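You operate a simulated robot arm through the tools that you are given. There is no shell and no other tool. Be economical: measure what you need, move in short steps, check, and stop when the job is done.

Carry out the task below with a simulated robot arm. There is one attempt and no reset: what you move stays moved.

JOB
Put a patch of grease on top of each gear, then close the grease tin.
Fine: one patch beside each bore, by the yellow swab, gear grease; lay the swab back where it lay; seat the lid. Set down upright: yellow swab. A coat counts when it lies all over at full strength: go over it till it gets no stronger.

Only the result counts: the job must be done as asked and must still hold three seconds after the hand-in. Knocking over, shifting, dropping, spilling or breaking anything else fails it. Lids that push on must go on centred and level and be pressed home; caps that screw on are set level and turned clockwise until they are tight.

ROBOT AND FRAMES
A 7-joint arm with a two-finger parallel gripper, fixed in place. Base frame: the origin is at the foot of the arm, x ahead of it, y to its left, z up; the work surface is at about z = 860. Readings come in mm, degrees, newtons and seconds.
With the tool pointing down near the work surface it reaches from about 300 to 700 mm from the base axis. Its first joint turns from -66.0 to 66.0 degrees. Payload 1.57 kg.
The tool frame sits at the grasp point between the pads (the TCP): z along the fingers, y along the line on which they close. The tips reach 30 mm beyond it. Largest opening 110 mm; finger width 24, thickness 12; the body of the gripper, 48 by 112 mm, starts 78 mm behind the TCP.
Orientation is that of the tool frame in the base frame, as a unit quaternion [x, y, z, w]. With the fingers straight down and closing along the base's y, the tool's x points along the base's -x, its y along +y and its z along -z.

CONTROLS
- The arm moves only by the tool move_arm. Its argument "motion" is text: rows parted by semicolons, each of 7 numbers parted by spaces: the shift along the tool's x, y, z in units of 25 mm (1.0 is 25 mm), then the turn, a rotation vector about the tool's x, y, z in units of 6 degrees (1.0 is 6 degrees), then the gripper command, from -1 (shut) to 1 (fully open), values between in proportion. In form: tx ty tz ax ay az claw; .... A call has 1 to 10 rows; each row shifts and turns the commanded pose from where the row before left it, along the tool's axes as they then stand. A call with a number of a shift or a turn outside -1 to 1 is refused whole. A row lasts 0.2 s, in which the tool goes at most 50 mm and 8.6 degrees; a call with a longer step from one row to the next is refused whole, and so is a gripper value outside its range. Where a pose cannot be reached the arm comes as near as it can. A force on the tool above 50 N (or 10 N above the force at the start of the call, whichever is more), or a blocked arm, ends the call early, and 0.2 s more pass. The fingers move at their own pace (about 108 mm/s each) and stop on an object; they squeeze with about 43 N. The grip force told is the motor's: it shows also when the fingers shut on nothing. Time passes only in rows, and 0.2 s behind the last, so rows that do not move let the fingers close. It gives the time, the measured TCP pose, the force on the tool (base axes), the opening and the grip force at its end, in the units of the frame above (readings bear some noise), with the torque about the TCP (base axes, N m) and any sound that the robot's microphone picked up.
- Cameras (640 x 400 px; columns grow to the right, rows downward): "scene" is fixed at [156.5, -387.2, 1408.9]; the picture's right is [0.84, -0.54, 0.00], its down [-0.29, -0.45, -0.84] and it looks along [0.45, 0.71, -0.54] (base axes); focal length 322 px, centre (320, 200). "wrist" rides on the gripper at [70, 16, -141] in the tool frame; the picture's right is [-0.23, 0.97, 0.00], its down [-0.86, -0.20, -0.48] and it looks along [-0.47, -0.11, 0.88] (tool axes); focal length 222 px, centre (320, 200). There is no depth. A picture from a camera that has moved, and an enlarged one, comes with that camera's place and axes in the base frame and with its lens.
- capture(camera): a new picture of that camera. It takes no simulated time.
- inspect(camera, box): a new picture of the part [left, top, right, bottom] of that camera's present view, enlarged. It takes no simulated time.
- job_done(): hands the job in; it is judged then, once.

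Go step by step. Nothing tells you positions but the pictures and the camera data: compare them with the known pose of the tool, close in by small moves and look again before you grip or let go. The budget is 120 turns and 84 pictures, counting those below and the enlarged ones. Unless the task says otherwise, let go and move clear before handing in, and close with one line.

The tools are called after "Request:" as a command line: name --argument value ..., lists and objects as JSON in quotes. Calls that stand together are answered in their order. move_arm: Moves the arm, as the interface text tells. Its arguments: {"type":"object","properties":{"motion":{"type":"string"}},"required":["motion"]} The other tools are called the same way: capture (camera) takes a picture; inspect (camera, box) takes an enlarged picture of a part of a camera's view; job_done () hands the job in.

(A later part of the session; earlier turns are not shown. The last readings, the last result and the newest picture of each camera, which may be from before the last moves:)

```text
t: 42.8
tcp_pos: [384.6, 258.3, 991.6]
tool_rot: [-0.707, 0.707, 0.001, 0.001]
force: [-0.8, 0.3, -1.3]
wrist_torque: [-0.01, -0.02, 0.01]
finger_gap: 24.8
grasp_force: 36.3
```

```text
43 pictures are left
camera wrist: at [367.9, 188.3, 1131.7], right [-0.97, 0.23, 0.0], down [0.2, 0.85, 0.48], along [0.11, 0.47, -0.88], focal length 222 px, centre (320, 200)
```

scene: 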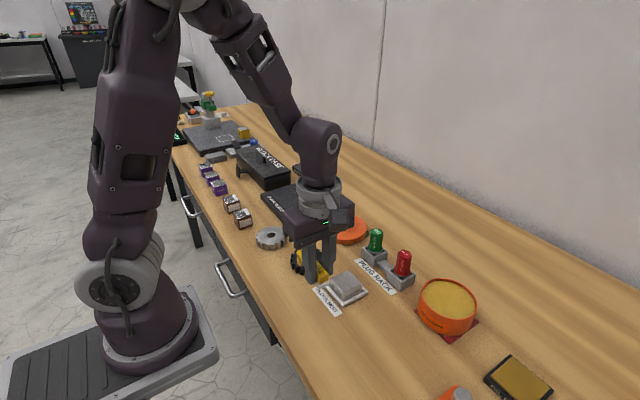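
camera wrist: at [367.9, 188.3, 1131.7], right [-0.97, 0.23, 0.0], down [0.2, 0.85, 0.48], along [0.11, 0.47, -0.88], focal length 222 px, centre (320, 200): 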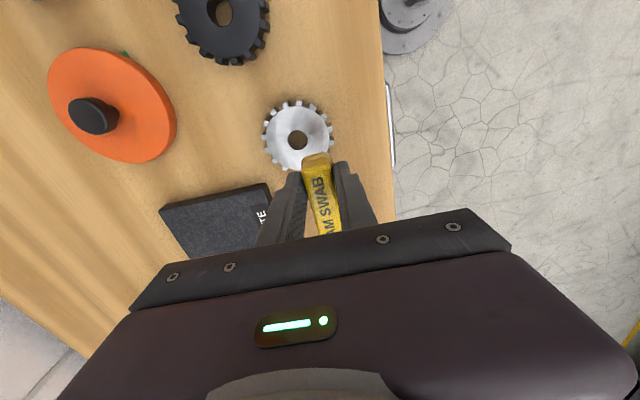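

Silver bore is at (407, 242). Lowering the foam onto its −x side.

Request:
move_arm --motion "0.35 0.05 0.6 0 0 0 -1;0 0 0.9 0 0 0 -1;0 0 0.9 0 0 0 -1;0 0 0.4 0 0 0 -1;0 0 0.06 0 0 0 -1;0 0 0 0 0 0 -1"

Request:
move_arm --motion "0 0 0.05 0 0 0 -1;0 0 0 0 0 0 -1"

```text
t: 44.2
tcp_pos: [384.3, 249.6, 918.9]
tool_rot: [-0.707, 0.708, 0.0, 0.0]
force: [-0.8, -0.2, -0.2]
wrist_torque: [-0.01, 0.02, -0.01]
finger_gap: 24.6
grasp_force: 35.8
```

```text
t: 44.8
tcp_pos: [383.6, 249.5, 918.1]
tool_rot: [-0.707, 0.708, 0.0, 0.0]
force: [-0.9, -3.0, 25.1]
wrist_torque: [-0.19, 0.04, -0.02]
finger_gap: 24.6
grasp_force: 36.3
```

Request:
move_arm --motion "0.15 0 -0.02 0 0 0 -1;-0.15 0 0 0 0 0 -1;-0.15 0 0 0 0 0 -1;0.15 0 0 0 0 0 -1;0 0 0 0 0 0 -1;0 0 -0.5 0 0 0 -1;-0.3 0 -0.8 0 0 0 -1;-0.5 0 -0.8 0 0 0 -1;-0.3 0 -0.6 0 0 0 -1;0 0 0 0 0 0 -1"

Request:
inspect --camera "wrist" --box '[250, 80, 390, 200]'

```text
t: 47.0
tcp_pos: [382.4, 277.7, 986.1]
tool_rot: [-0.707, 0.707, 0.0, 0.0]
force: [-0.3, 0.9, -0.7]
wrist_torque: [-0.02, 0.01, 0.02]
finger_gap: 24.4
grasp_force: 36.2
```

```text
3.33 times, centred on (320, 140) of wrist
camera zoom: at [366.2, 206.8, 1126.7], right [-0.97, 0.23, 0.0], down [0.2, 0.86, 0.48], along [0.11, 0.47, -0.88], focal length 740 px, centre (320, 400)
```

zoom: 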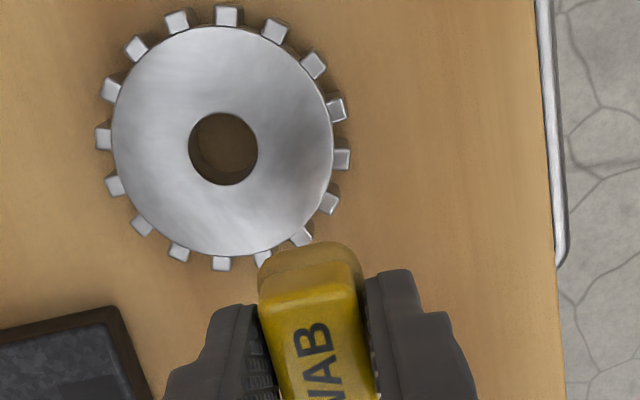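

No film yet. I'll go back to the tin and load more thoroughly, with a longer dwell and a slight wipe in the grease.

Request:
move_arm --motion "0.5 -0.2 -0.9 0 0 0 -1;0.9 -0.4 -0.9 0 0 0 -1;1 -0.4 -0.2 0 0 0 -1;1 -0.4 0 0 0 0 -1;1 -0.5 0 0 0 0 -1;1 -0.5 0 0 0 0 -1;1 -0.5 0 0 0 0 -1;1 -0.5 0 0 0 0 -1;1 -0.5 0 0 0 0 -1;1 -0.5 0 0 0 0 -1"

Request:
move_arm --motion "1 -0.6 0 0 0 0 -1;1 -0.6 0 0 0 0 -1;1 -0.6 0 0 0 0 -1;1 -0.6 0 0 0 0 -1;1 -0.6 0 0 0 0 -1;1 -0.6 0 0 0 0 -1;1 -0.6 0 0 0 0 -1;0.4 0 0 0 0 0 -1;0 0 0 0 0 0 -1"

Request:
inspect --camera "scene" --box '[410, 190, 490, 260]'

```text
t: 49.2
tcp_pos: [494.6, 42.3, 1035.7]
tool_rot: [0.708, -0.707, -0.001, 0.0]
force: [-0.8, -0.5, 0.0]
wrist_torque: [-0.01, 0.01, 0.02]
finger_gap: 24.6
grasp_force: 36.3
```

```text
t: 51.2
tcp_pos: [597.5, -143.3, 1037.4]
tool_rot: [0.707, -0.707, 0.0, 0.0]
force: [-0.2, 1.1, 0.2]
wrist_torque: [0.02, 0.0, 0.0]
finger_gap: 24.4
grasp_force: 36.6
```

```text
5.71 times, centred on (450, 225) of scene
camera zoom: at [156.5, -387.2, 1408.9], right [0.84, -0.54, 0.0], down [-0.29, -0.45, -0.84], along [0.45, 0.71, -0.54], focal length 1838 px, centre (-423, 57)
```

zoom: 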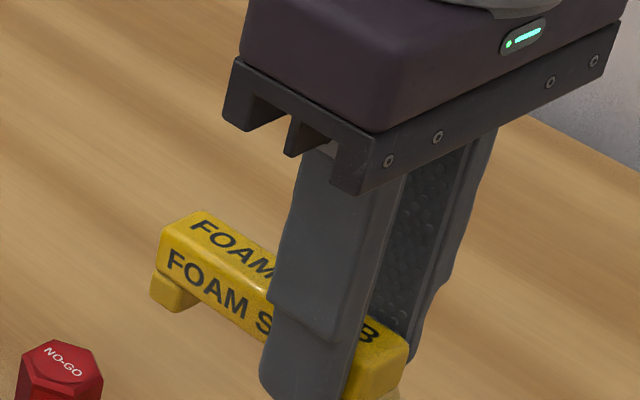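

Request:
move_arm --motion "0 0 0.9 0 0 0 -1;0 0 0.9 0 0 0 -1;0 0 0.9 0 0 0 -1;0 0 0.7 0 0 0 -1;0 0 0.1 0 0 0 -1;0 0 0 0 0 0 -1"

Request:
move_arm --motion "0 0 0.1 0 0 0 -1;0 0 0 0 0 0 -1"

```text
t: 52.6
tcp_pos: [597.8, -143.2, 949.0]
tool_rot: [0.707, -0.707, 0.0, 0.0]
force: [0.3, -0.6, 0.7]
wrist_torque: [-0.01, -0.01, 0.03]
finger_gap: 24.5
grasp_force: 36.4
```

```text
t: 53.2
tcp_pos: [599.1, -141.8, 945.8]
tool_rot: [0.707, -0.707, 0.0, -0.001]
force: [0.5, 0.1, 0.5]
wrist_torque: [-0.02, -0.02, 0.03]
finger_gap: 24.5
grasp_force: 35.5
```

Request:
move_arm --motion "0 0 0.06 0 0 0 -1;0 0 0 0 0 0 -1"

Request:
inspect --camera "scene" --box '[410, 240, 490, 310]'

```text
t: 53.8
tcp_pos: [598.7, -143.1, 944.0]
tool_rot: [0.707, -0.707, 0.0, -0.001]
force: [-0.1, 0.8, 8.6]
wrist_torque: [0.06, 0.04, -0.04]
finger_gap: 24.7
grasp_force: 36.6
```

```text
5.71 times, centred on (450, 275) of scene
camera zoom: at [156.3, -387.2, 1408.9], right [0.84, -0.54, 0.0], down [-0.29, -0.45, -0.84], along [0.45, 0.71, -0.54], focal length 1838 px, centre (-423, -229)
```

zoom: 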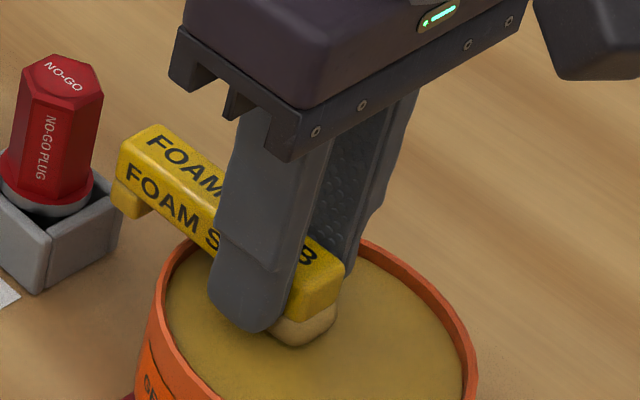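

Contact at 9 N. I'll work the foam in the grease for a few seconds.

Request:
move_arm --motion "0.2 0 0.02 0 0 0 -1;0.2 0 0 0 0 0 -1;0.2 0 0 0 0 0 -1;-0.2 0 0 0 0 0 -1;-0.2 0 0 0 0 0 -1;-0.2 0 0 0 0 0 -1;0.2 0 0 0 0 0 -1;0.2 0 0 0 0 0 -1;-0.2 0 0 0 0 0 -1;-0.2 0 0 0 0 0 -1"

Request:
move_arm --motion "0 0 0 0 0 0 -1;0 0 0 0 0 0 -1;0 0 0 0 0 0 -1;0 0 0 0 0 0 -1;0 0 0 0 0 0 -1;0 0 -0.4 0 0 0 -1;0 0 -0.9 0 0 0 -1;0 0 -0.9 0 0 0 -1;0 0 -0.9 0 0 0 -1;0 0 -0.5 0 0 0 -1"

Request:
inspect --camera "scene" --box '[410, 210, 490, 280]'

Request:
inspect --camera "wrist" --box '[240, 80, 400, 220]'

```text
t: 56.0
tcp_pos: [598.1, -145.9, 945.0]
tool_rot: [-0.707, 0.707, -0.001, 0.0]
force: [-0.6, -9.0, 22.7]
wrist_torque: [-0.27, -0.01, 0.02]
finger_gap: 24.5
grasp_force: 36.8
```

```text
t: 58.2
tcp_pos: [598.7, -143.0, 1034.5]
tool_rot: [0.707, -0.707, 0.0, 0.0]
force: [0.1, -1.0, -0.6]
wrist_torque: [-0.04, -0.03, 0.0]
finger_gap: 24.6
grasp_force: 36.4
```

```text
5.71 times, centred on (450, 245) of scene
camera zoom: at [156.5, -387.2, 1408.9], right [0.84, -0.54, 0.0], down [-0.29, -0.45, -0.84], along [0.45, 0.71, -0.54], focal length 1838 px, centre (-423, -57)
```

zoom: 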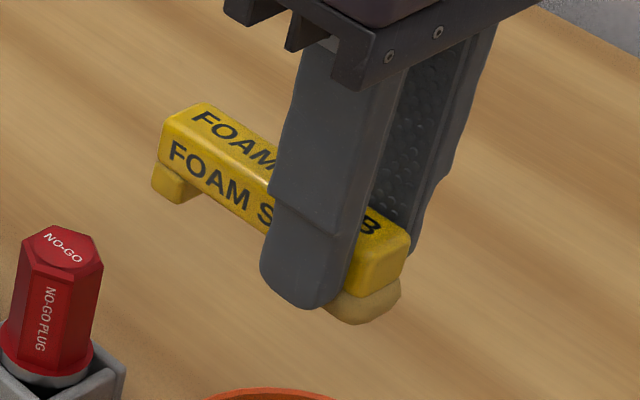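

```text
2.86 times, centred on (320, 150) of wrist
camera zoom: at [582.1, -213.9, 1174.2], right [-0.97, 0.23, 0.0], down [0.2, 0.85, 0.48], along [0.11, 0.47, -0.88], focal length 635 px, centre (320, 343)
```

zoom: 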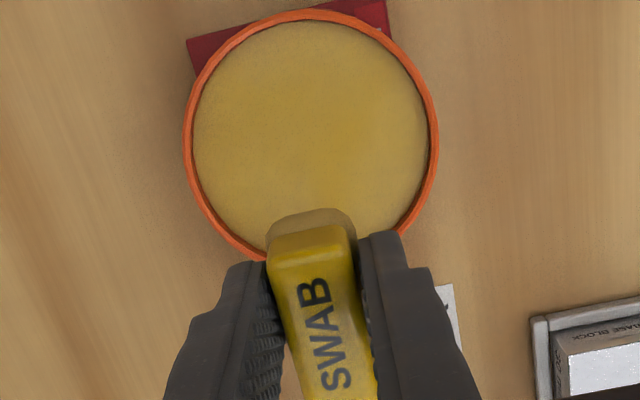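

Foam is freshly loaded. Back to the black gear for a longer, slower application.

Request:
move_arm --motion "-0.6 0.5 0 0 0 0 -1;-1 0.75 0 0 0 0 -1;-1 0.75 0 0 0 0 -1;-1 0.75 0 0 0 0 -1;-1 0.75 0 0 0 0 -1;-1 0.75 0 0 0 0 -1;-1 0.75 0 0 0 0 -1;-1 0.75 0 0 0 0 -1;-1 0.75 0 0 0 0 -1;-1 0.6 0 0 0 0 -1"

Request:
move_arm --motion "-0.9 0 0.5 0 0 0 -1;-0.24 0 0.9 0 0 0 -1;0 0 0.9 0 0 0 -1;0 0 0.9 0 0 0 -1;0 0 0.9 0 0 0 -1;0 0 0.4 0 0 0 -1;0 0 0 0 0 0 -1"

```text
t: 60.4
tcp_pos: [418.5, 99.4, 1035.3]
tool_rot: [0.707, -0.707, 0.0, 0.0]
force: [-0.2, -0.4, -0.6]
wrist_torque: [0.0, -0.01, -0.02]
finger_gap: 24.7
grasp_force: 35.9
```

```text
t: 62.0
tcp_pos: [419.2, 125.5, 920.1]
tool_rot: [0.707, -0.707, 0.0, 0.001]
force: [0.3, 0.2, -1.0]
wrist_torque: [0.0, 0.02, 0.02]
finger_gap: 24.5
grasp_force: 36.0
```

Request:
move_arm --motion "0 0 0.08 0 0 0 -1;0 0 0 0 0 0 -1"

Request:
inspect --camera "scene" --box '[275, 225, 335, 280]'

```text
t: 62.6
tcp_pos: [420.0, 125.3, 919.8]
tool_rot: [-0.707, 0.707, 0.0, 0.0]
force: [0.3, -0.4, -0.3]
wrist_torque: [-0.01, 0.0, -0.01]
finger_gap: 24.7
grasp_force: 36.8
```

```text
7.27 times, centred on (305, 252) of scene
camera zoom: at [156.5, -387.2, 1408.9], right [0.84, -0.54, 0.0], down [-0.29, -0.45, -0.84], along [0.45, 0.71, -0.54], focal length 2340 px, centre (429, -182)
```

zoom: 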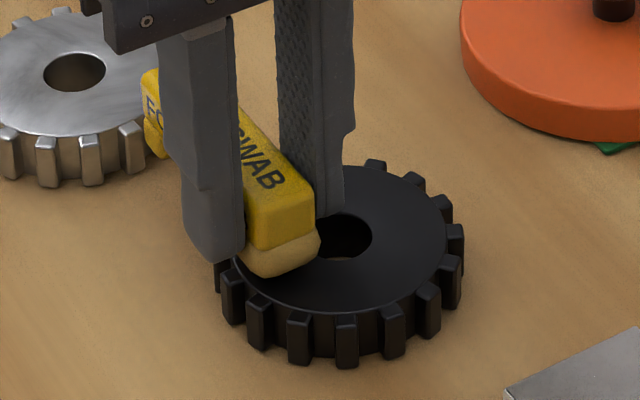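

Request:
move_arm --motion "0 0 0.06 0 0 0 -1;0 0 0 0 0 0 -1"

```text
t: 63.2
tcp_pos: [420.0, 124.9, 917.0]
tool_rot: [0.707, -0.707, 0.0, -0.001]
force: [-0.2, -0.2, 0.3]
wrist_torque: [0.0, -0.03, -0.01]
finger_gap: 24.8
grasp_force: 36.7
```

Request:
move_arm --motion "0 0 0.04 0 0 0 -1;0 0 0 0 0 0 -1"

Request:
move_arm --motion "0 0 0.03 0 0 0 -1;0 0 0 0 0 0 -1"

```text
t: 63.8
tcp_pos: [420.9, 125.7, 917.4]
tool_rot: [0.707, -0.707, 0.0, 0.0]
force: [-6.3, 0.8, 16.2]
wrist_torque: [0.1, 0.15, 0.01]
finger_gap: 24.5
grasp_force: 36.7
```

```text
t: 64.4
tcp_pos: [420.1, 126.4, 916.7]
tool_rot: [0.707, -0.707, 0.0, -0.001]
force: [-4.5, 1.6, 26.1]
wrist_torque: [0.04, 0.09, -0.01]
finger_gap: 24.8
grasp_force: 36.3
```

Request:
move_arm --motion "0 0 -0.02 0 0 0 -1;0.1 0 0 0 0 0 -1;0.1 0 0 0 0 0 -1;0.1 0 0 0 0 0 -1;-0.1 0 0 0 0 0 -1;-0.1 0 0 0 0 0 -1;-0.1 0 0 0 0 0 -1;0 0 0 0 0 0 -1;0 0 0 0 0 0 -1;0 0 0 0 0 0 -1"

Request:
move_arm --motion "0 0 0 0 0 0 -1;0 0 0 0 0 0 -1;0 0 0 0 0 0 -1;0 0 0 0 0 0 -1;0 0 -0.5 0 0 0 -1;-0.7 0 -0.8 0 0 0 -1;-0.8 0 -0.6 0 0 0 -1;0 0 0 0 0 0 -1"

Request:
inspect --camera "scene" --box '[275, 215, 345, 280]'

```text
t: 66.6
tcp_pos: [419.4, 125.7, 917.5]
tool_rot: [0.707, -0.707, 0.0, 0.0]
force: [-0.1, -0.1, -0.7]
wrist_torque: [-0.03, 0.01, 0.0]
finger_gap: 24.7
grasp_force: 36.2
```

```text
t: 68.4
tcp_pos: [420.6, 163.8, 964.9]
tool_rot: [0.707, -0.707, 0.0, 0.0]
force: [0.0, 0.3, -0.5]
wrist_torque: [-0.02, -0.02, 0.03]
finger_gap: 24.4
grasp_force: 36.0
```

```text
6.15 times, centred on (310, 248) of scene
camera zoom: at [156.5, -387.2, 1408.9], right [0.84, -0.54, 0.0], down [-0.29, -0.45, -0.84], along [0.45, 0.71, -0.54], focal length 1980 px, centre (382, -92)
```

zoom: 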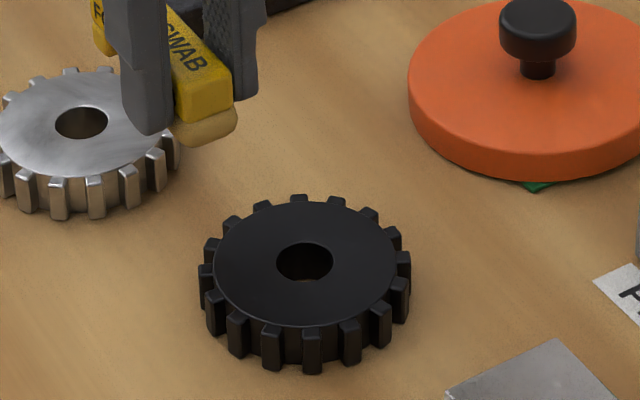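

Still clean. The swab also creeps up in the grip under ~25 N, so I'll use lighter force. Next trying the −y side of the bore.

Request:
move_arm --motion "0.8 -0.5 0 0 0 0 -1;0.9 -0.4 0 0 0 0 -1;0.55 0 0.3 0 0 0 -1;0 0 0.8 0 0 0 -1;0 0 0.7 0 0 0 -1;0 0 0.1 0 0 0 -1;0 0 0 0 0 0 -1"

Request:
move_arm --motion "0 0 0.04 0 0 0 -1;0 0 0 0 0 0 -1"

```text
t: 70.0
tcp_pos: [442.5, 107.1, 916.9]
tool_rot: [-0.707, 0.707, -0.001, -0.001]
force: [-0.7, 0.1, 5.4]
wrist_torque: [0.04, 0.0, 0.02]
finger_gap: 25.0
grasp_force: 36.1
```

```text
t: 70.6
tcp_pos: [442.2, 107.1, 915.6]
tool_rot: [0.708, -0.707, 0.001, -0.001]
force: [-7.7, 1.4, 25.4]
wrist_torque: [0.15, 0.23, 0.01]
finger_gap: 24.4
grasp_force: 36.3
```

Request:
move_arm --motion "0 0 -0.02 0 0 0 -1;0 0.1 0 0 0 0 -1;0 -0.1 0 0 0 0 -1;0 -0.1 0 0 0 0 -1;0 0.1 0 0 0 0 -1;0 0 0 0 0 0 -1;0 0 0 0 0 0 -1;0 0 0 0 0 0 -1"

Request:
move_arm --motion "0 0 -0.6 0 0 0 -1;-0.8 0 -0.8 0 0 0 -1;-1 0 -0.6 0 0 0 -1;-0.4 0 0 0 0 0 -1;0 0 0 0 0 0 -1"

Request:
inspect --camera "scene" --box '[275, 215, 345, 280]'

```text
t: 72.4
tcp_pos: [443.3, 106.4, 915.7]
tool_rot: [0.707, -0.707, 0.0, 0.0]
force: [0.1, 0.0, -0.7]
wrist_torque: [0.0, -0.01, -0.02]
finger_gap: 24.6
grasp_force: 36.5
```

```text
t: 73.6
tcp_pos: [442.9, 162.0, 966.2]
tool_rot: [-0.707, 0.707, 0.0, 0.0]
force: [0.2, 1.0, 0.1]
wrist_torque: [-0.02, 0.05, -0.01]
finger_gap: 24.2
grasp_force: 36.3
```

```text
6.15 times, centred on (310, 248) of scene
camera zoom: at [156.5, -387.2, 1408.9], right [0.84, -0.54, 0.0], down [-0.29, -0.45, -0.84], along [0.45, 0.71, -0.54], focal length 1980 px, centre (382, -92)
```

zoom: 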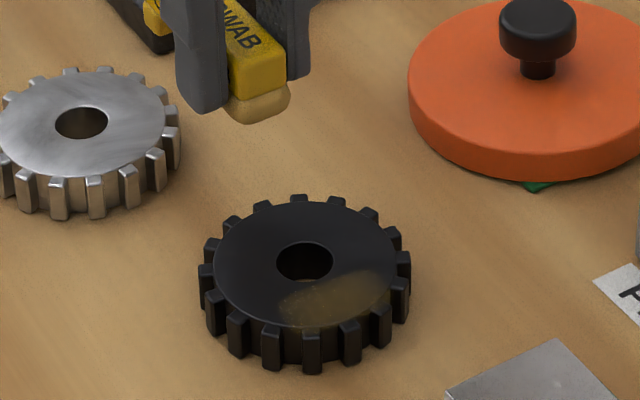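

A faint patch appeared on the −y side of the bore. Taking a close look to see its extent.

Request:
inspect --camera "wrist" --box '[270, 70, 370, 150]'

```text
5.00 times, centred on (320, 110) of wrist
camera zoom: at [426.2, 90.7, 1106.5], right [-0.97, 0.23, 0.0], down [0.2, 0.86, 0.48], along [0.11, 0.47, -0.88], focal length 1111 px, centre (320, 650)
```

zoom: 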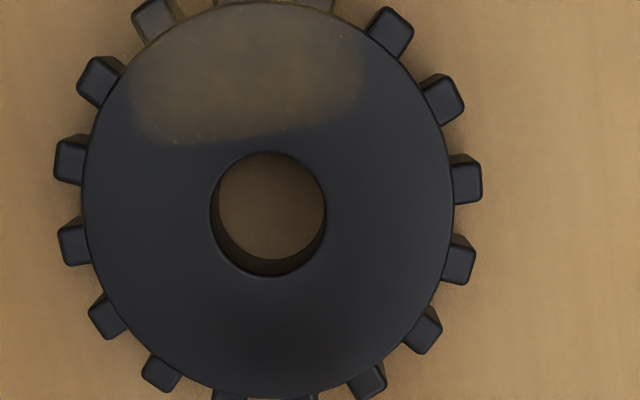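

The patch covers the −y side out to the teeth, still weak. I'll go over it with sideways strokes while keeping contact.

Request:
move_arm --motion "0.8 0 0 0 0 0 -1;0.8 0 0 0 0 0 -1;0.6 0 0.4 0 0 0 -1;0 0 0.8 0 0 0 -1;0 0 0.76 0 0 0 -1;0 0 0.04 0 0 0 -1;0 0 0 0 0 0 -1"

Request:
move_arm --motion "0 0 0.04 0 0 0 -1;0 0 0 0 0 0 -1"

```text
t: 75.2
tcp_pos: [444.0, 106.5, 917.0]
tool_rot: [-0.706, 0.708, 0.0, 0.001]
force: [-0.4, -0.3, 1.1]
wrist_torque: [-0.02, -0.01, 0.02]
finger_gap: 24.4
grasp_force: 36.4
```

```text
t: 75.8
tcp_pos: [443.0, 107.1, 914.8]
tool_rot: [-0.706, 0.708, 0.0, 0.0]
force: [-0.6, -0.8, 13.4]
wrist_torque: [0.06, 0.05, 0.02]
finger_gap: 24.6
grasp_force: 36.4
```

Request:
move_arm --motion "0 0.16 0 0 0 0 -1;0 0.16 0 0 0 0 -1;0 -0.16 0 0 0 0 -1;0 -0.16 0 0 0 0 -1;0 -0.16 0 0 0 0 -1;0 -0.16 0 0 0 0 -1;0 0.16 0 0 0 0 -1;0 0.16 0 0 0 0 -1;0 0 0 0 0 0 -1"

Request:
inspect --camera "scene" --box '[275, 215, 345, 280]'

```text
t: 77.8
tcp_pos: [442.1, 107.0, 913.4]
tool_rot: [0.707, -0.707, -0.001, 0.0]
force: [0.2, 0.2, 2.1]
wrist_torque: [0.05, 0.0, -0.03]
finger_gap: 24.8
grasp_force: 36.2
```

```text
6.15 times, centred on (310, 248) of scene
camera zoom: at [156.5, -387.2, 1408.9], right [0.84, -0.54, 0.0], down [-0.29, -0.45, -0.84], along [0.45, 0.71, -0.54], focal length 1980 px, centre (382, -92)
```

zoom: 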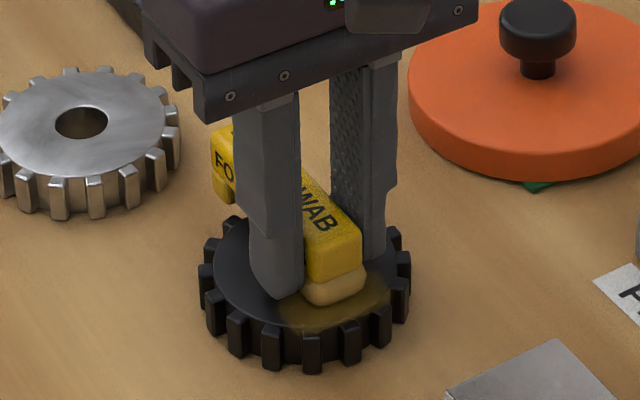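

The patch is getting stronger as a whole. More passes here.

Request:
move_arm --motion "0 0.16 0.03 0 0 0 -1;0 0.16 0 0 0 0 -1;0 -0.16 0 0 0 0 -1;0 -0.16 0 0 0 0 -1;0 -0.16 0.02 0 0 0 -1;0 -0.16 0 0 0 0 -1;0 0.16 0 0 0 0 -1;0 0.16 0 0 0 0 -1;0 0 0 0 0 0 -1"

Request:
move_arm --motion "0 0 -0.6 0 0 0 -1;-0.8 0 -0.8 0 0 0 -1;-1 0 -0.6 0 0 0 -1;-0.4 0 0 0 0 0 -1;0 0 0 0 0 0 -1"

Request:
inspect --camera "wrist" --box '[270, 60, 370, 140]'

```text
t: 79.8
tcp_pos: [442.5, 107.9, 914.0]
tool_rot: [0.707, -0.707, -0.001, -0.002]
force: [9.2, 1.5, 26.2]
wrist_torque: [0.13, -0.25, 0.0]
finger_gap: 24.9
grasp_force: 37.0
```

```text
t: 81.0
tcp_pos: [441.3, 162.0, 963.4]
tool_rot: [-0.707, 0.707, 0.0, 0.001]
force: [0.1, 0.2, -0.5]
wrist_torque: [0.02, 0.03, -0.04]
finger_gap: 24.9
grasp_force: 36.2
```

```text
5.00 times, centred on (320, 100) of wrist
camera zoom: at [425.3, 91.8, 1105.0], right [-0.97, 0.23, 0.0], down [0.2, 0.86, 0.48], along [0.11, 0.47, -0.88], focal length 1111 px, centre (320, 700)
```

zoom: 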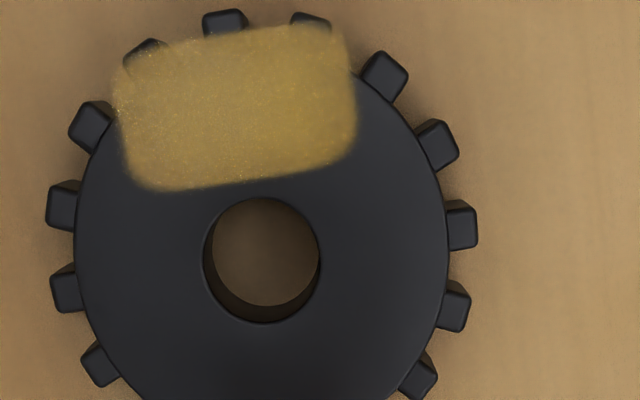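

A clean rectangular patch now lies beside the bore. One more set of passes to see whether it still gets stronger.

Request:
move_arm --motion "0.8 0 0 0 0 0 -1;0.8 0 0 0 0 0 -1;0.6 0 0.4 0 0 0 -1;0 0 0.8 0 0 0 -1;0 0 0.76 0 0 0 -1;0 0 0.04 0 0 0 -1;0 0 0 0 0 0 -1"

Request:
move_arm --motion "0 0 0.04 0 0 0 -1;0 0 0 0 0 0 -1"

```text
t: 82.6
tcp_pos: [443.4, 107.1, 913.9]
tool_rot: [0.707, -0.707, 0.0, -0.001]
force: [-4.9, -2.1, 20.2]
wrist_torque: [-0.03, 0.16, 0.02]
finger_gap: 24.6
grasp_force: 36.7
```

```text
t: 83.2
tcp_pos: [443.3, 106.2, 913.0]
tool_rot: [0.707, -0.707, 0.0, 0.0]
force: [-4.9, -5.1, 24.3]
wrist_torque: [-0.18, 0.14, 0.0]
finger_gap: 24.7
grasp_force: 36.2
```

Request:
move_arm --motion "0 0.16 -0.03 0 0 0 -1;0 0.16 0 0 0 0 -1;0 -0.16 0 0 0 0 -1;0 -0.16 0 0 0 0 -1;0 -0.16 0 0 0 0 -1;0 -0.16 0 0 0 0 -1;0 0.16 0 0 0 0 -1;0 0.16 0 0 0 0 -1;0 0 0 0 0 0 -1"

Request:
move_arm --motion "0 0.16 0 0 0 0 -1;0 0.16 0 0 0 0 -1;0 -0.16 0 0 0 0 -1;0 -0.16 0 0 0 0 -1;0 -0.16 0 0 0 0 -1;0 -0.16 0 0 0 0 -1;0 0.16 0 0 0 0 -1;0 0.16 0 0 0 0 -1;0 0 0 0 0 0 -1"

Request:
move_arm --motion "0 0 -0.6 0 0 0 -1;-0.8 0 -0.8 0 0 0 -1;-1 0 -0.6 0 0 0 -1;-0.4 0 0 0 0 0 -1;0 0 0 0 0 0 -1"

Request:
inspect --camera "wrist" --box '[270, 60, 370, 140]'

Request:
inspect --camera "scene" --box '[265, 200, 345, 280]'

```text
t: 85.2
tcp_pos: [443.7, 106.9, 914.5]
tool_rot: [-0.706, 0.708, 0.001, 0.0]
force: [0.2, 0.0, 0.6]
wrist_torque: [-0.02, -0.03, -0.04]
finger_gap: 24.4
grasp_force: 36.4
```

```text
t: 87.2
tcp_pos: [442.7, 105.8, 913.7]
tool_rot: [-0.707, 0.708, 0.0, 0.0]
force: [0.6, 0.3, -0.5]
wrist_torque: [-0.01, -0.03, -0.02]
finger_gap: 24.7
grasp_force: 35.7
```

```text
t: 88.4
tcp_pos: [441.5, 161.3, 964.3]
tool_rot: [-0.707, 0.707, 0.001, -0.001]
force: [-0.9, 0.1, 0.4]
wrist_torque: [0.0, -0.01, -0.01]
finger_gap: 24.7
grasp_force: 36.0
```

```text
5.00 times, centred on (320, 100) of wrist
camera zoom: at [424.5, 90.6, 1105.4], right [-0.97, 0.23, 0.0], down [0.2, 0.86, 0.48], along [0.11, 0.47, -0.88], focal length 1111 px, centre (320, 700)
```

zoom: 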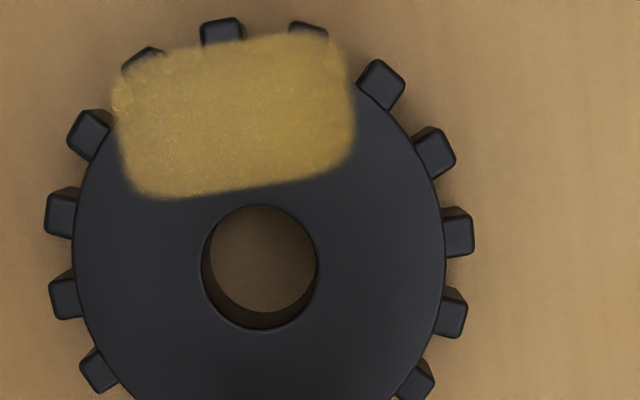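

```text
5.00 times, centred on (305, 240) of scene
camera zoom: at [156.5, -387.2, 1408.9], right [0.84, -0.54, 0.0], down [-0.29, -0.45, -0.84], along [0.45, 0.71, -0.54], focal length 1609 px, centre (395, 0)
```

zoom: 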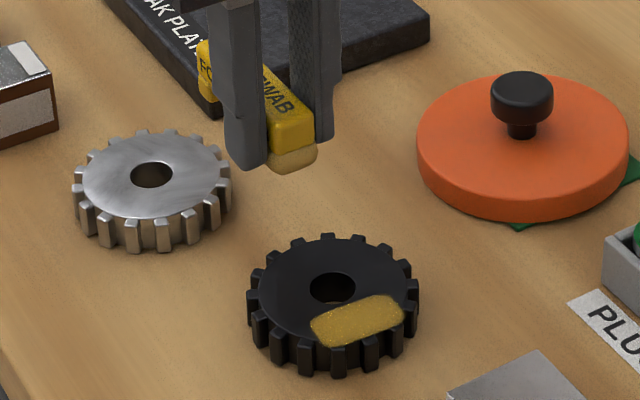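

The patch is more even. The last strokes lost contact though, so I'll do another verified-contact round on it.

Request:
move_arm --motion "0.8 0 0 0 0 0 -1;0.8 0 0 0 0 0 -1;0.6 0 0.4 0 0 0 -1;0 0 0.8 0 0 0 -1;0 0 0.8 0 0 0 -1;0 0 0.02 0 0 0 -1;0 0 0 0 0 0 -1"

```text
t: 90.0
tcp_pos: [442.2, 106.6, 914.4]
tool_rot: [0.707, -0.707, -0.001, -0.001]
force: [0.3, -0.2, -0.5]
wrist_torque: [-0.01, 0.03, -0.04]
finger_gap: 24.8
grasp_force: 36.0
```

Request:
move_arm --motion "0 0 0.06 0 0 0 -1;0 0 0 0 0 0 -1"

```text
t: 90.6
tcp_pos: [442.2, 107.2, 912.1]
tool_rot: [-0.707, 0.707, 0.0, 0.001]
force: [-4.9, -1.4, 24.8]
wrist_torque: [-0.01, 0.11, -0.02]
finger_gap: 24.6
grasp_force: 36.2
```

Request:
move_arm --motion "0 0.16 0 0 0 0 -1;0 0.16 0 0 0 0 -1;0 -0.16 0 0 0 0 -1;0 -0.16 0 0 0 0 -1"

Request:
move_arm --motion "0 -0.16 0 0 0 0 -1;0 -0.16 0.01 0 0 0 -1;0 0.16 0 0 0 0 -1;0 0.16 0 0 0 0 -1"

```text
t: 91.6
tcp_pos: [441.5, 106.9, 912.4]
tool_rot: [-0.707, 0.707, -0.001, -0.001]
force: [-3.7, 0.2, 9.4]
wrist_torque: [0.04, 0.1, 0.01]
finger_gap: 24.5
grasp_force: 35.9
```

```text
t: 92.6
tcp_pos: [442.6, 106.1, 912.2]
tool_rot: [0.708, -0.706, 0.0, 0.0]
force: [-0.7, -0.4, -0.2]
wrist_torque: [-0.04, -0.01, -0.02]
finger_gap: 24.6
grasp_force: 36.3
```

Request:
move_arm --motion "0.04 0 0.03 0 0 0 -1;0 0.16 0 0 0 0 -1;0 0.16 0 0 0 0 -1;0 -0.16 0.01 0 0 0 -1;0 -0.16 0 0 0 0 -1;0 -0.16 0 0 0 0 -1;0 -0.16 0 0 0 0 -1;0 0.16 0 0 0 0 -1;0 0.16 0 0 0 0 -1"

Request:
move_arm --motion "0 0 -0.6 0 0 0 -1;-0.8 0 -0.8 0 0 0 -1;-1 0 -0.6 0 0 0 -1;-0.4 0 0 0 0 0 -1;0 0 0 0 0 0 -1"

Request:
inspect --camera "wrist" --box '[270, 60, 370, 140]'

```text
t: 94.6
tcp_pos: [444.1, 105.8, 910.6]
tool_rot: [-0.707, 0.708, -0.001, 0.003]
force: [7.5, 1.1, 19.2]
wrist_torque: [0.02, -0.14, 0.0]
finger_gap: 24.6
grasp_force: 36.6
```

```text
t: 95.8
tcp_pos: [441.6, 160.9, 960.0]
tool_rot: [-0.707, 0.708, 0.0, 0.0]
force: [0.3, 0.1, -1.2]
wrist_torque: [0.0, 0.01, 0.01]
finger_gap: 24.8
grasp_force: 36.5
```

```text
5.00 times, centred on (320, 100) of wrist
camera zoom: at [424.9, 90.5, 1101.6], right [-0.97, 0.23, 0.0], down [0.2, 0.85, 0.48], along [0.11, 0.47, -0.88], focal length 1111 px, centre (320, 700)
```

zoom: 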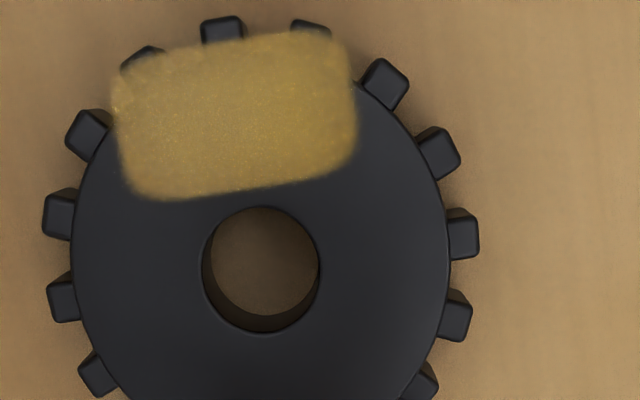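

The patch no longer changes, so it's at full strength. The swab has slid up in the fingers, so I'll go to its home spot and regrip it lower there.

Request:
move_arm --motion "0.6 0 -0.8 0 0 0 -1;0.9 0.3 0 0 0 0 -1;0.9 0.3 0 0 0 0 -1;0.9 0.3 0 0 0 0 -1;0.9 0.3 0 0 0 0 -1;0.9 0.3 0 0 0 0 -1;0.9 0.3 0 0 0 0 -1;0.9 0.3 0 0 0 0 -1;0.72 0.26 0 0 0 0 -1;0 0 0 0 0 0 -1"

Request:
move_arm --motion "0 0 0.8 0 0 0 -1;0 0 0.8 0 0 0 -1;0 0 0.8 0 0 0 -1;0 0 0 0 0 0 -1"

Request:
inspect --camera "scene" --box '[280, 260, 380, 330]'

Request:
inspect --camera "wrist" --box '[240, 110, 400, 240]'

```text
t: 98.0
tcp_pos: [384.9, -30.3, 980.2]
tool_rot: [-0.707, 0.707, 0.001, 0.001]
force: [0.3, 0.0, -0.2]
wrist_torque: [-0.04, 0.02, -0.01]
finger_gap: 24.4
grasp_force: 36.3
```

```text
t: 99.0
tcp_pos: [384.8, -30.3, 920.6]
tool_rot: [0.707, -0.707, 0.0, 0.0]
force: [-0.2, 0.6, -0.9]
wrist_torque: [0.0, -0.03, 0.01]
finger_gap: 24.8
grasp_force: 36.4
```

```text
5.71 times, centred on (330, 295) of scene
camera zoom: at [156.5, -387.2, 1408.9], right [0.84, -0.54, 0.0], down [-0.29, -0.45, -0.84], along [0.45, 0.71, -0.54], focal length 1838 px, centre (263, -343)
```

zoom: 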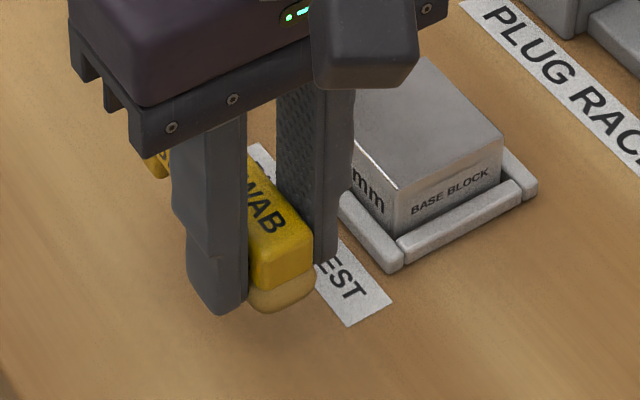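

```text
3.08 times, centred on (320, 175) of wrist
camera zoom: at [367.4, -100.6, 1061.5], right [-0.97, 0.23, 0.0], down [0.2, 0.86, 0.48], along [0.11, 0.47, -0.88], focal length 684 px, centre (320, 277)
```

zoom: 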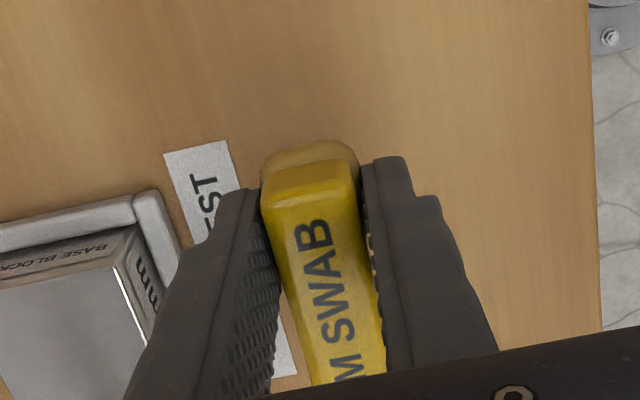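

Aligned with the home spot. Lowering to the table.

Request:
move_arm --motion "-0.02 0.04 0.5 0 0 0 -1;0 0 0.4 0 0 0 -1;0 0 0.1 0 0 0 -1;0 0 0 0 0 0 -1"

Request:
move_arm --motion "0 0 0.06 0 0 0 -1;0 0 0 0 0 0 -1"

```text
t: 100.0
tcp_pos: [384.0, -29.2, 895.3]
tool_rot: [0.707, -0.707, 0.0, 0.0]
force: [-0.1, 0.5, 0.1]
wrist_torque: [-0.06, 0.02, 0.0]
finger_gap: 24.4
grasp_force: 35.8
```

```text
t: 100.6
tcp_pos: [383.0, -29.6, 891.9]
tool_rot: [0.708, -0.707, 0.0, 0.0]
force: [-0.4, -0.5, -0.2]
wrist_torque: [-0.01, -0.01, -0.02]
finger_gap: 24.7
grasp_force: 36.2
```

Request:
move_arm --motion "0 0 0.03 0 0 0 -1;0 0 0 0 0 0 -1"

Request:
inspect --camera "scene" --box '[290, 270, 350, 325]'

```text
t: 101.2
tcp_pos: [383.2, -29.9, 893.3]
tool_rot: [-0.707, 0.707, 0.0, 0.0]
force: [-0.2, 0.5, 0.2]
wrist_torque: [-0.04, 0.01, -0.03]
finger_gap: 24.9
grasp_force: 36.8
```

```text
7.27 times, centred on (320, 298) of scene
camera zoom: at [156.5, -387.2, 1408.9], right [0.84, -0.54, 0.0], down [-0.29, -0.45, -0.84], along [0.45, 0.71, -0.54], focal length 2340 px, centre (320, -509)
```

zoom: 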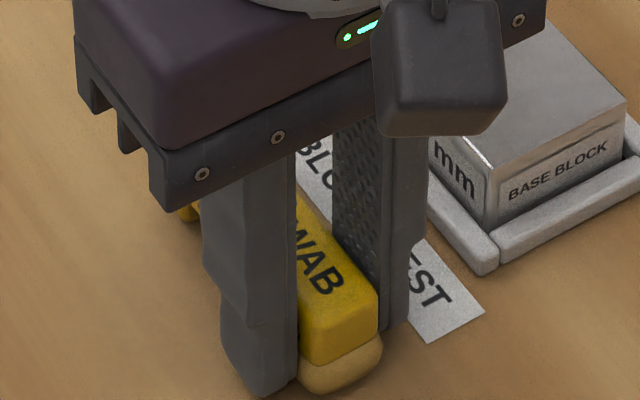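

Request:
move_arm --motion "0 0 0.03 0 0 0 -1;0 0 0 0 0 0 -1"

```text
t: 101.8
tcp_pos: [383.0, -27.9, 891.0]
tool_rot: [0.707, -0.707, -0.001, 0.0]
force: [-0.1, -0.5, 0.2]
wrist_torque: [-0.03, 0.0, -0.02]
finger_gap: 24.4
grasp_force: 36.1
```

Request:
move_arm --motion "0 0 0.03 0 0 0 -1;0 0 0 0 0 0 -1"

```text
t: 102.4
tcp_pos: [383.4, -29.3, 891.0]
tool_rot: [-0.707, 0.707, 0.0, 0.0]
force: [0.4, 0.2, -0.1]
wrist_torque: [-0.04, -0.02, -0.01]
finger_gap: 24.6
grasp_force: 36.5
```

About touching. I'll open, rise to z≈899 and regrip.

Request:
move_arm --motion "0 0 0 0 0 0 -0.4;0 0 0 0 0 0 -0.13;0 0 0 0 0 0 -0.13;0 0 -0.32 0 0 0 -0.13;0 0 0 0 0 0 -0.13"

Request:
inspect --camera "wrist" --box '[240, 110, 400, 240]'

```text
t: 103.6
tcp_pos: [383.9, -30.5, 898.8]
tool_rot: [0.707, -0.707, 0.0, 0.0]
force: [-0.2, 0.4, 1.1]
wrist_torque: [0.0, 0.03, 0.02]
finger_gap: 48.0
grasp_force: 0.1
```

```text
3.08 times, centred on (320, 175) of wrist
camera zoom: at [366.5, -100.4, 1039.6], right [-0.97, 0.23, 0.0], down [0.2, 0.85, 0.48], along [0.11, 0.47, -0.88], focal length 684 px, centre (320, 277)
```

zoom: 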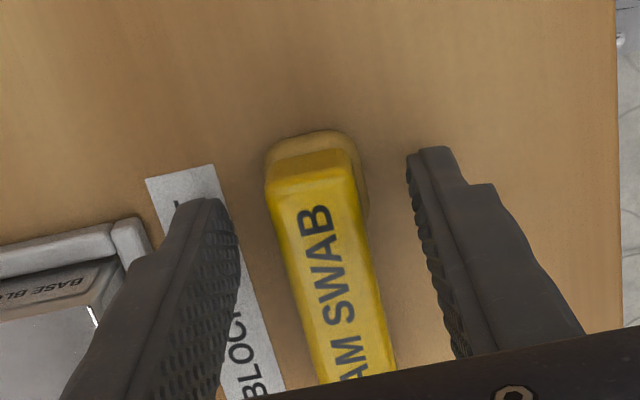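

The swab stands in its original pose. Regripping, lifting, and heading to the silver gear's −y side.

Request:
move_arm --motion "0 0 0 0 0 0 -0.5;0 0 0 0 0 0 -1;0 0 0 0 0 0 -1;0 0 0 0 0 0 -1;0 0 -0.5 0 0 0 -1;0 0 -0.9 0 0 0 -1;0 0 -0.9 0 0 0 -1;0 0 -0.9 0 0 0 -1"

Request:
move_arm --motion "-0.6 -0.1 0 0 0 0 -1;-1 -0.1 0 0 0 0 -1;-1 -0.1 0 0 0 0 -1;-1 -0.1 0 0 0 0 -1;-1 -0.1 0 0 0 0 -1;-1 -0.1 0 0 0 0 -1;-1 -0.1 0 0 0 0 -1;-1 -0.1 0 0 0 0 -1;-1 -0.1 0 0 0 0 -1;-1 -0.1 0 0 0 0 -1"

```text
t: 105.4
tcp_pos: [381.6, -30.4, 980.3]
tool_rot: [0.708, -0.706, 0.0, 0.0]
force: [0.1, 0.0, -0.2]
wrist_torque: [-0.04, -0.01, -0.01]
finger_gap: 24.4
grasp_force: 36.4
```

```text
t: 107.6
tcp_pos: [407.1, 209.1, 979.3]
tool_rot: [0.707, -0.707, 0.0, 0.0]
force: [-0.6, 0.0, -0.1]
wrist_torque: [-0.04, 0.0, 0.0]
finger_gap: 24.6
grasp_force: 36.7
```

Request:
move_arm --motion "-0.95 0 0.2 0 0 0 -1;0 0 0.8 0 0 0 -1;0 0 0.8 0 0 0 -1;0 0 0.4 0 0 0 -1;0 0 0 0 0 0 -1"

Request:
inspect --camera "scene" --box '[240, 200, 310, 260]'

```text
t: 108.8
tcp_pos: [407.6, 233.5, 924.9]
tool_rot: [0.707, -0.707, 0.0, 0.001]
force: [0.1, 0.2, 0.1]
wrist_torque: [-0.01, 0.01, 0.03]
finger_gap: 24.3
grasp_force: 35.8
```

```text
6.67 times, centred on (275, 230) of scene
camera zoom: at [156.5, -387.2, 1408.9], right [0.84, -0.54, 0.0], down [-0.29, -0.45, -0.84], along [0.45, 0.71, -0.54], focal length 2145 px, centre (620, 0)
```

zoom: 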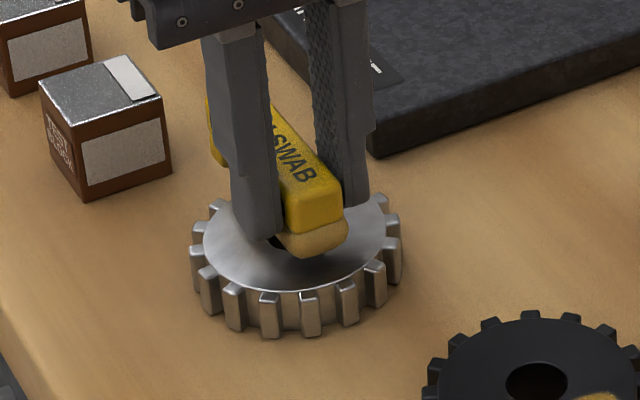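

Request:
move_arm --motion "0 0 0.2 0 0 0 -1;0 0 0.06 0 0 0 -1;0 0 0 0 0 0 -1"

```text
t: 109.6
tcp_pos: [406.6, 234.3, 918.0]
tool_rot: [0.708, -0.706, 0.001, -0.001]
force: [-4.9, -3.0, 19.6]
wrist_torque: [0.04, 0.14, 0.02]
finger_gap: 24.6
grasp_force: 36.2
```

Request:
move_arm --motion "0.04 0 -0.01 0 0 0 -1;0 0.16 0 0 0 0 -1;0 0.16 0 0 0 0 -1;0 -0.16 0 0 0 0 -1;0 -0.16 0 0 0 0 -1"

Request:
move_arm --motion "0 -0.16 0.01 0 0 0 -1;0 -0.16 0 0 0 0 -1;0 0.16 0 0 0 0 -1;0 0.16 0 0 0 0 -1"

Request:
inspect --camera "scene" --box '[240, 200, 310, 260]'

```text
t: 110.8
tcp_pos: [408.3, 233.0, 918.8]
tool_rot: [0.708, -0.707, 0.0, -0.001]
force: [-5.5, 0.3, 14.0]
wrist_torque: [0.13, 0.13, 0.04]
finger_gap: 24.4
grasp_force: 36.6
```

```text
t: 111.8
tcp_pos: [407.4, 233.3, 918.4]
tool_rot: [-0.706, 0.708, 0.001, 0.0]
force: [3.8, -0.2, 9.5]
wrist_torque: [0.09, -0.16, -0.05]
finger_gap: 24.5
grasp_force: 36.1
```

```text
6.67 times, centred on (275, 230) of scene
camera zoom: at [156.4, -387.3, 1408.8], right [0.84, -0.54, 0.0], down [-0.29, -0.45, -0.84], along [0.45, 0.71, -0.54], focal length 2145 px, centre (620, 0)
```

zoom: 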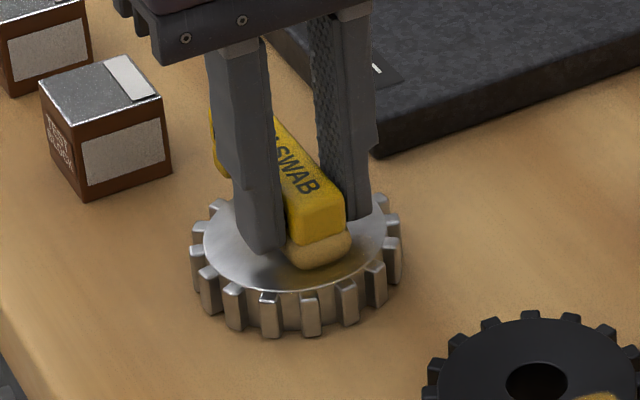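

Good steady contact. Lifting to check.

Request:
move_arm --motion "0 0 -0.6 0 0 0 -1;-0.8 0 -0.8 0 0 0 -1;-1 0 -0.6 0 0 0 -1;-0.4 0 0 0 0 0 -1;0 0 0 0 0 0 -1"

Request:
inspect --camera "wrist" --box '[260, 60, 380, 160]'

```text
t: 113.0
tcp_pos: [407.5, 288.7, 967.6]
tool_rot: [0.707, -0.707, 0.0, 0.0]
force: [0.3, 0.2, -1.2]
wrist_torque: [-0.02, 0.01, -0.01]
finger_gap: 24.6
grasp_force: 36.3
```

```text
4.00 times, centred on (320, 110) of wrist
camera zoom: at [390.8, 218.3, 1108.8], right [-0.97, 0.23, 0.0], down [0.2, 0.86, 0.48], along [0.11, 0.47, -0.88], focal length 888 px, centre (320, 560)
```

zoom: 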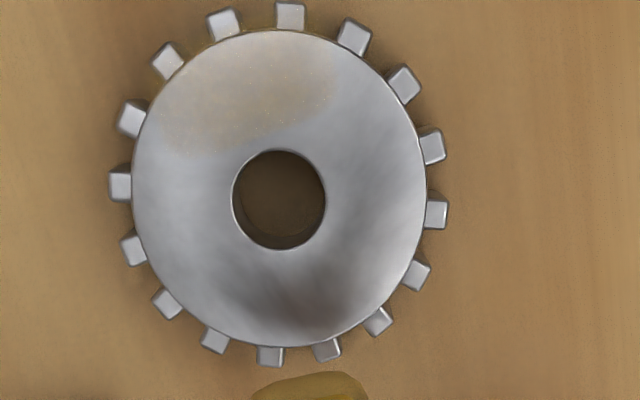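

A faint patch is starting on the same −y side. Going over it more.

Request:
move_arm --motion "0.8 0 0 0 0 0 -1;0.8 0 0 0 0 0 -1;0.62 0 0.4 0 0 0 -1;0 0 0.8 0 0 0 -1;0 0 0.76 0 0 0 -1;0 0 0.04 0 0 0 -1;0 0 0 0 0 0 -1"

```text
t: 114.6
tcp_pos: [407.8, 233.3, 918.5]
tool_rot: [-0.707, 0.707, -0.001, 0.0]
force: [-1.4, -2.5, 15.8]
wrist_torque: [0.07, 0.09, 0.0]
finger_gap: 24.5
grasp_force: 36.6
```

Request:
move_arm --motion "0 0.16 0 0 0 0 -1;0 0.16 0 0 0 0 -1;0 -0.16 0 0 0 0 -1;0 -0.16 0 0 0 0 -1;0 -0.16 0.01 0 0 0 -1;0 -0.16 0 0 0 0 -1;0 0.16 0 0 0 0 -1;0 0.16 0 0 0 0 -1"

Request:
move_arm --motion "0 0.16 0.01 0 0 0 -1;0 0.16 0 0 0 0 -1;0 -0.16 0 0 0 0 -1;0 -0.16 0 0 0 0 -1;0 -0.16 0.01 0 0 0 -1;0 -0.16 0 0 0 0 -1;0 0.16 0 0 0 0 -1;0 0.16 0 0 0 0 -1"

Request:
move_arm --motion "0 0.16 0.01 0 0 0 -1;0 0.16 0 0 0 0 -1;0 -0.16 0 0 0 0 -1;0 -0.16 0 0 0 0 -1;0 -0.16 0.01 0 0 0 -1;0 -0.16 0 0 0 0 -1;0 0.16 0 0 0 0 -1;0 0.16 0 0 0 0 -1"

Request:
inspect --camera "scene" --box '[240, 200, 310, 260]'

```text
t: 116.4
tcp_pos: [408.1, 233.2, 918.4]
tool_rot: [-0.707, 0.707, 0.0, 0.0]
force: [-0.1, 0.1, 0.4]
wrist_torque: [-0.01, -0.02, -0.01]
finger_gap: 24.6
grasp_force: 36.9
```

```text
t: 118.2
tcp_pos: [407.9, 233.2, 917.8]
tool_rot: [-0.707, 0.707, 0.0, 0.0]
force: [0.9, 0.1, 0.6]
wrist_torque: [0.0, -0.01, -0.02]
finger_gap: 24.7
grasp_force: 36.4
```

```text
t: 120.0
tcp_pos: [408.3, 233.6, 917.7]
tool_rot: [-0.707, 0.707, 0.0, -0.001]
force: [1.4, 0.2, 2.3]
wrist_torque: [0.03, -0.03, 0.01]
finger_gap: 24.9
grasp_force: 36.5
```

```text
6.67 times, centred on (275, 230) of scene
camera zoom: at [156.5, -387.2, 1408.9], right [0.84, -0.54, 0.0], down [-0.29, -0.45, -0.84], along [0.45, 0.71, -0.54], focal length 2145 px, centre (620, 0)
```

zoom: 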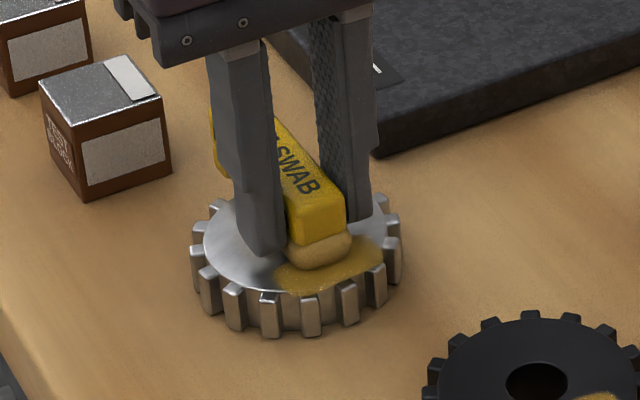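

The patch is building strongly. Two more rounds, then lift to judge.

Request:
move_arm --motion "0 0.16 0.03 0 0 0 -1;0 0.16 0 0 0 0 -1;0 -0.16 0 0 0 0 -1;0 -0.16 0 0 0 0 -1;0 -0.16 0.01 0 0 0 -1;0 -0.16 0 0 0 0 -1;0 0.16 0 0 0 0 -1;0 0.16 0 0 0 0 -1"

Request:
move_arm --motion "0 0 -0.6 0 0 0 -1;-0.8 0 -0.8 0 0 0 -1;-1 0 -0.6 0 0 0 -1;-0.4 0 0 0 0 0 -1;0 0 0 0 0 0 -1"

Request:
inspect --camera "wrist" --box '[260, 60, 380, 160]'

```text
t: 121.8
tcp_pos: [408.0, 233.9, 916.9]
tool_rot: [-0.707, 0.707, 0.0, 0.0]
force: [3.9, 0.2, 10.0]
wrist_torque: [0.04, -0.12, -0.04]
finger_gap: 24.4
grasp_force: 36.2
```

```text
t: 123.0
tcp_pos: [406.7, 285.8, 966.4]
tool_rot: [0.707, -0.707, 0.0, 0.0]
force: [0.5, -0.5, -0.7]
wrist_torque: [-0.01, 0.0, 0.0]
finger_gap: 24.7
grasp_force: 36.6
```

```text
4.00 times, centred on (320, 110) of wrist
camera zoom: at [390.1, 215.8, 1107.0], right [-0.97, 0.23, 0.0], down [0.2, 0.86, 0.48], along [0.11, 0.47, -0.88], focal length 888 px, centre (320, 560)
```

zoom: 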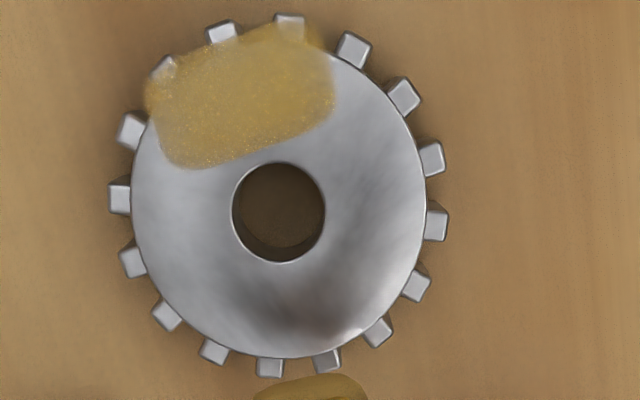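

Patch is nearly full, a bit thinner at its +x end. More passes biased to +x.

Request:
move_arm --motion "0.8 -0.1 0 0 0 0 -1;0.8 -0.1 0 0 0 0 -1;0.54 0 0.4 0 0 0 -1;0 0 0.8 0 0 0 -1;0 0 0.76 0 0 0 -1;0 0 0.04 0 0 0 -1;0 0 0 0 0 0 -1"

```text
t: 124.6
tcp_pos: [412.6, 233.4, 916.1]
tool_rot: [-0.707, 0.707, 0.0, 0.0]
force: [-4.0, -6.4, 24.7]
wrist_torque: [-0.19, 0.11, -0.02]
finger_gap: 24.4
grasp_force: 36.4
```

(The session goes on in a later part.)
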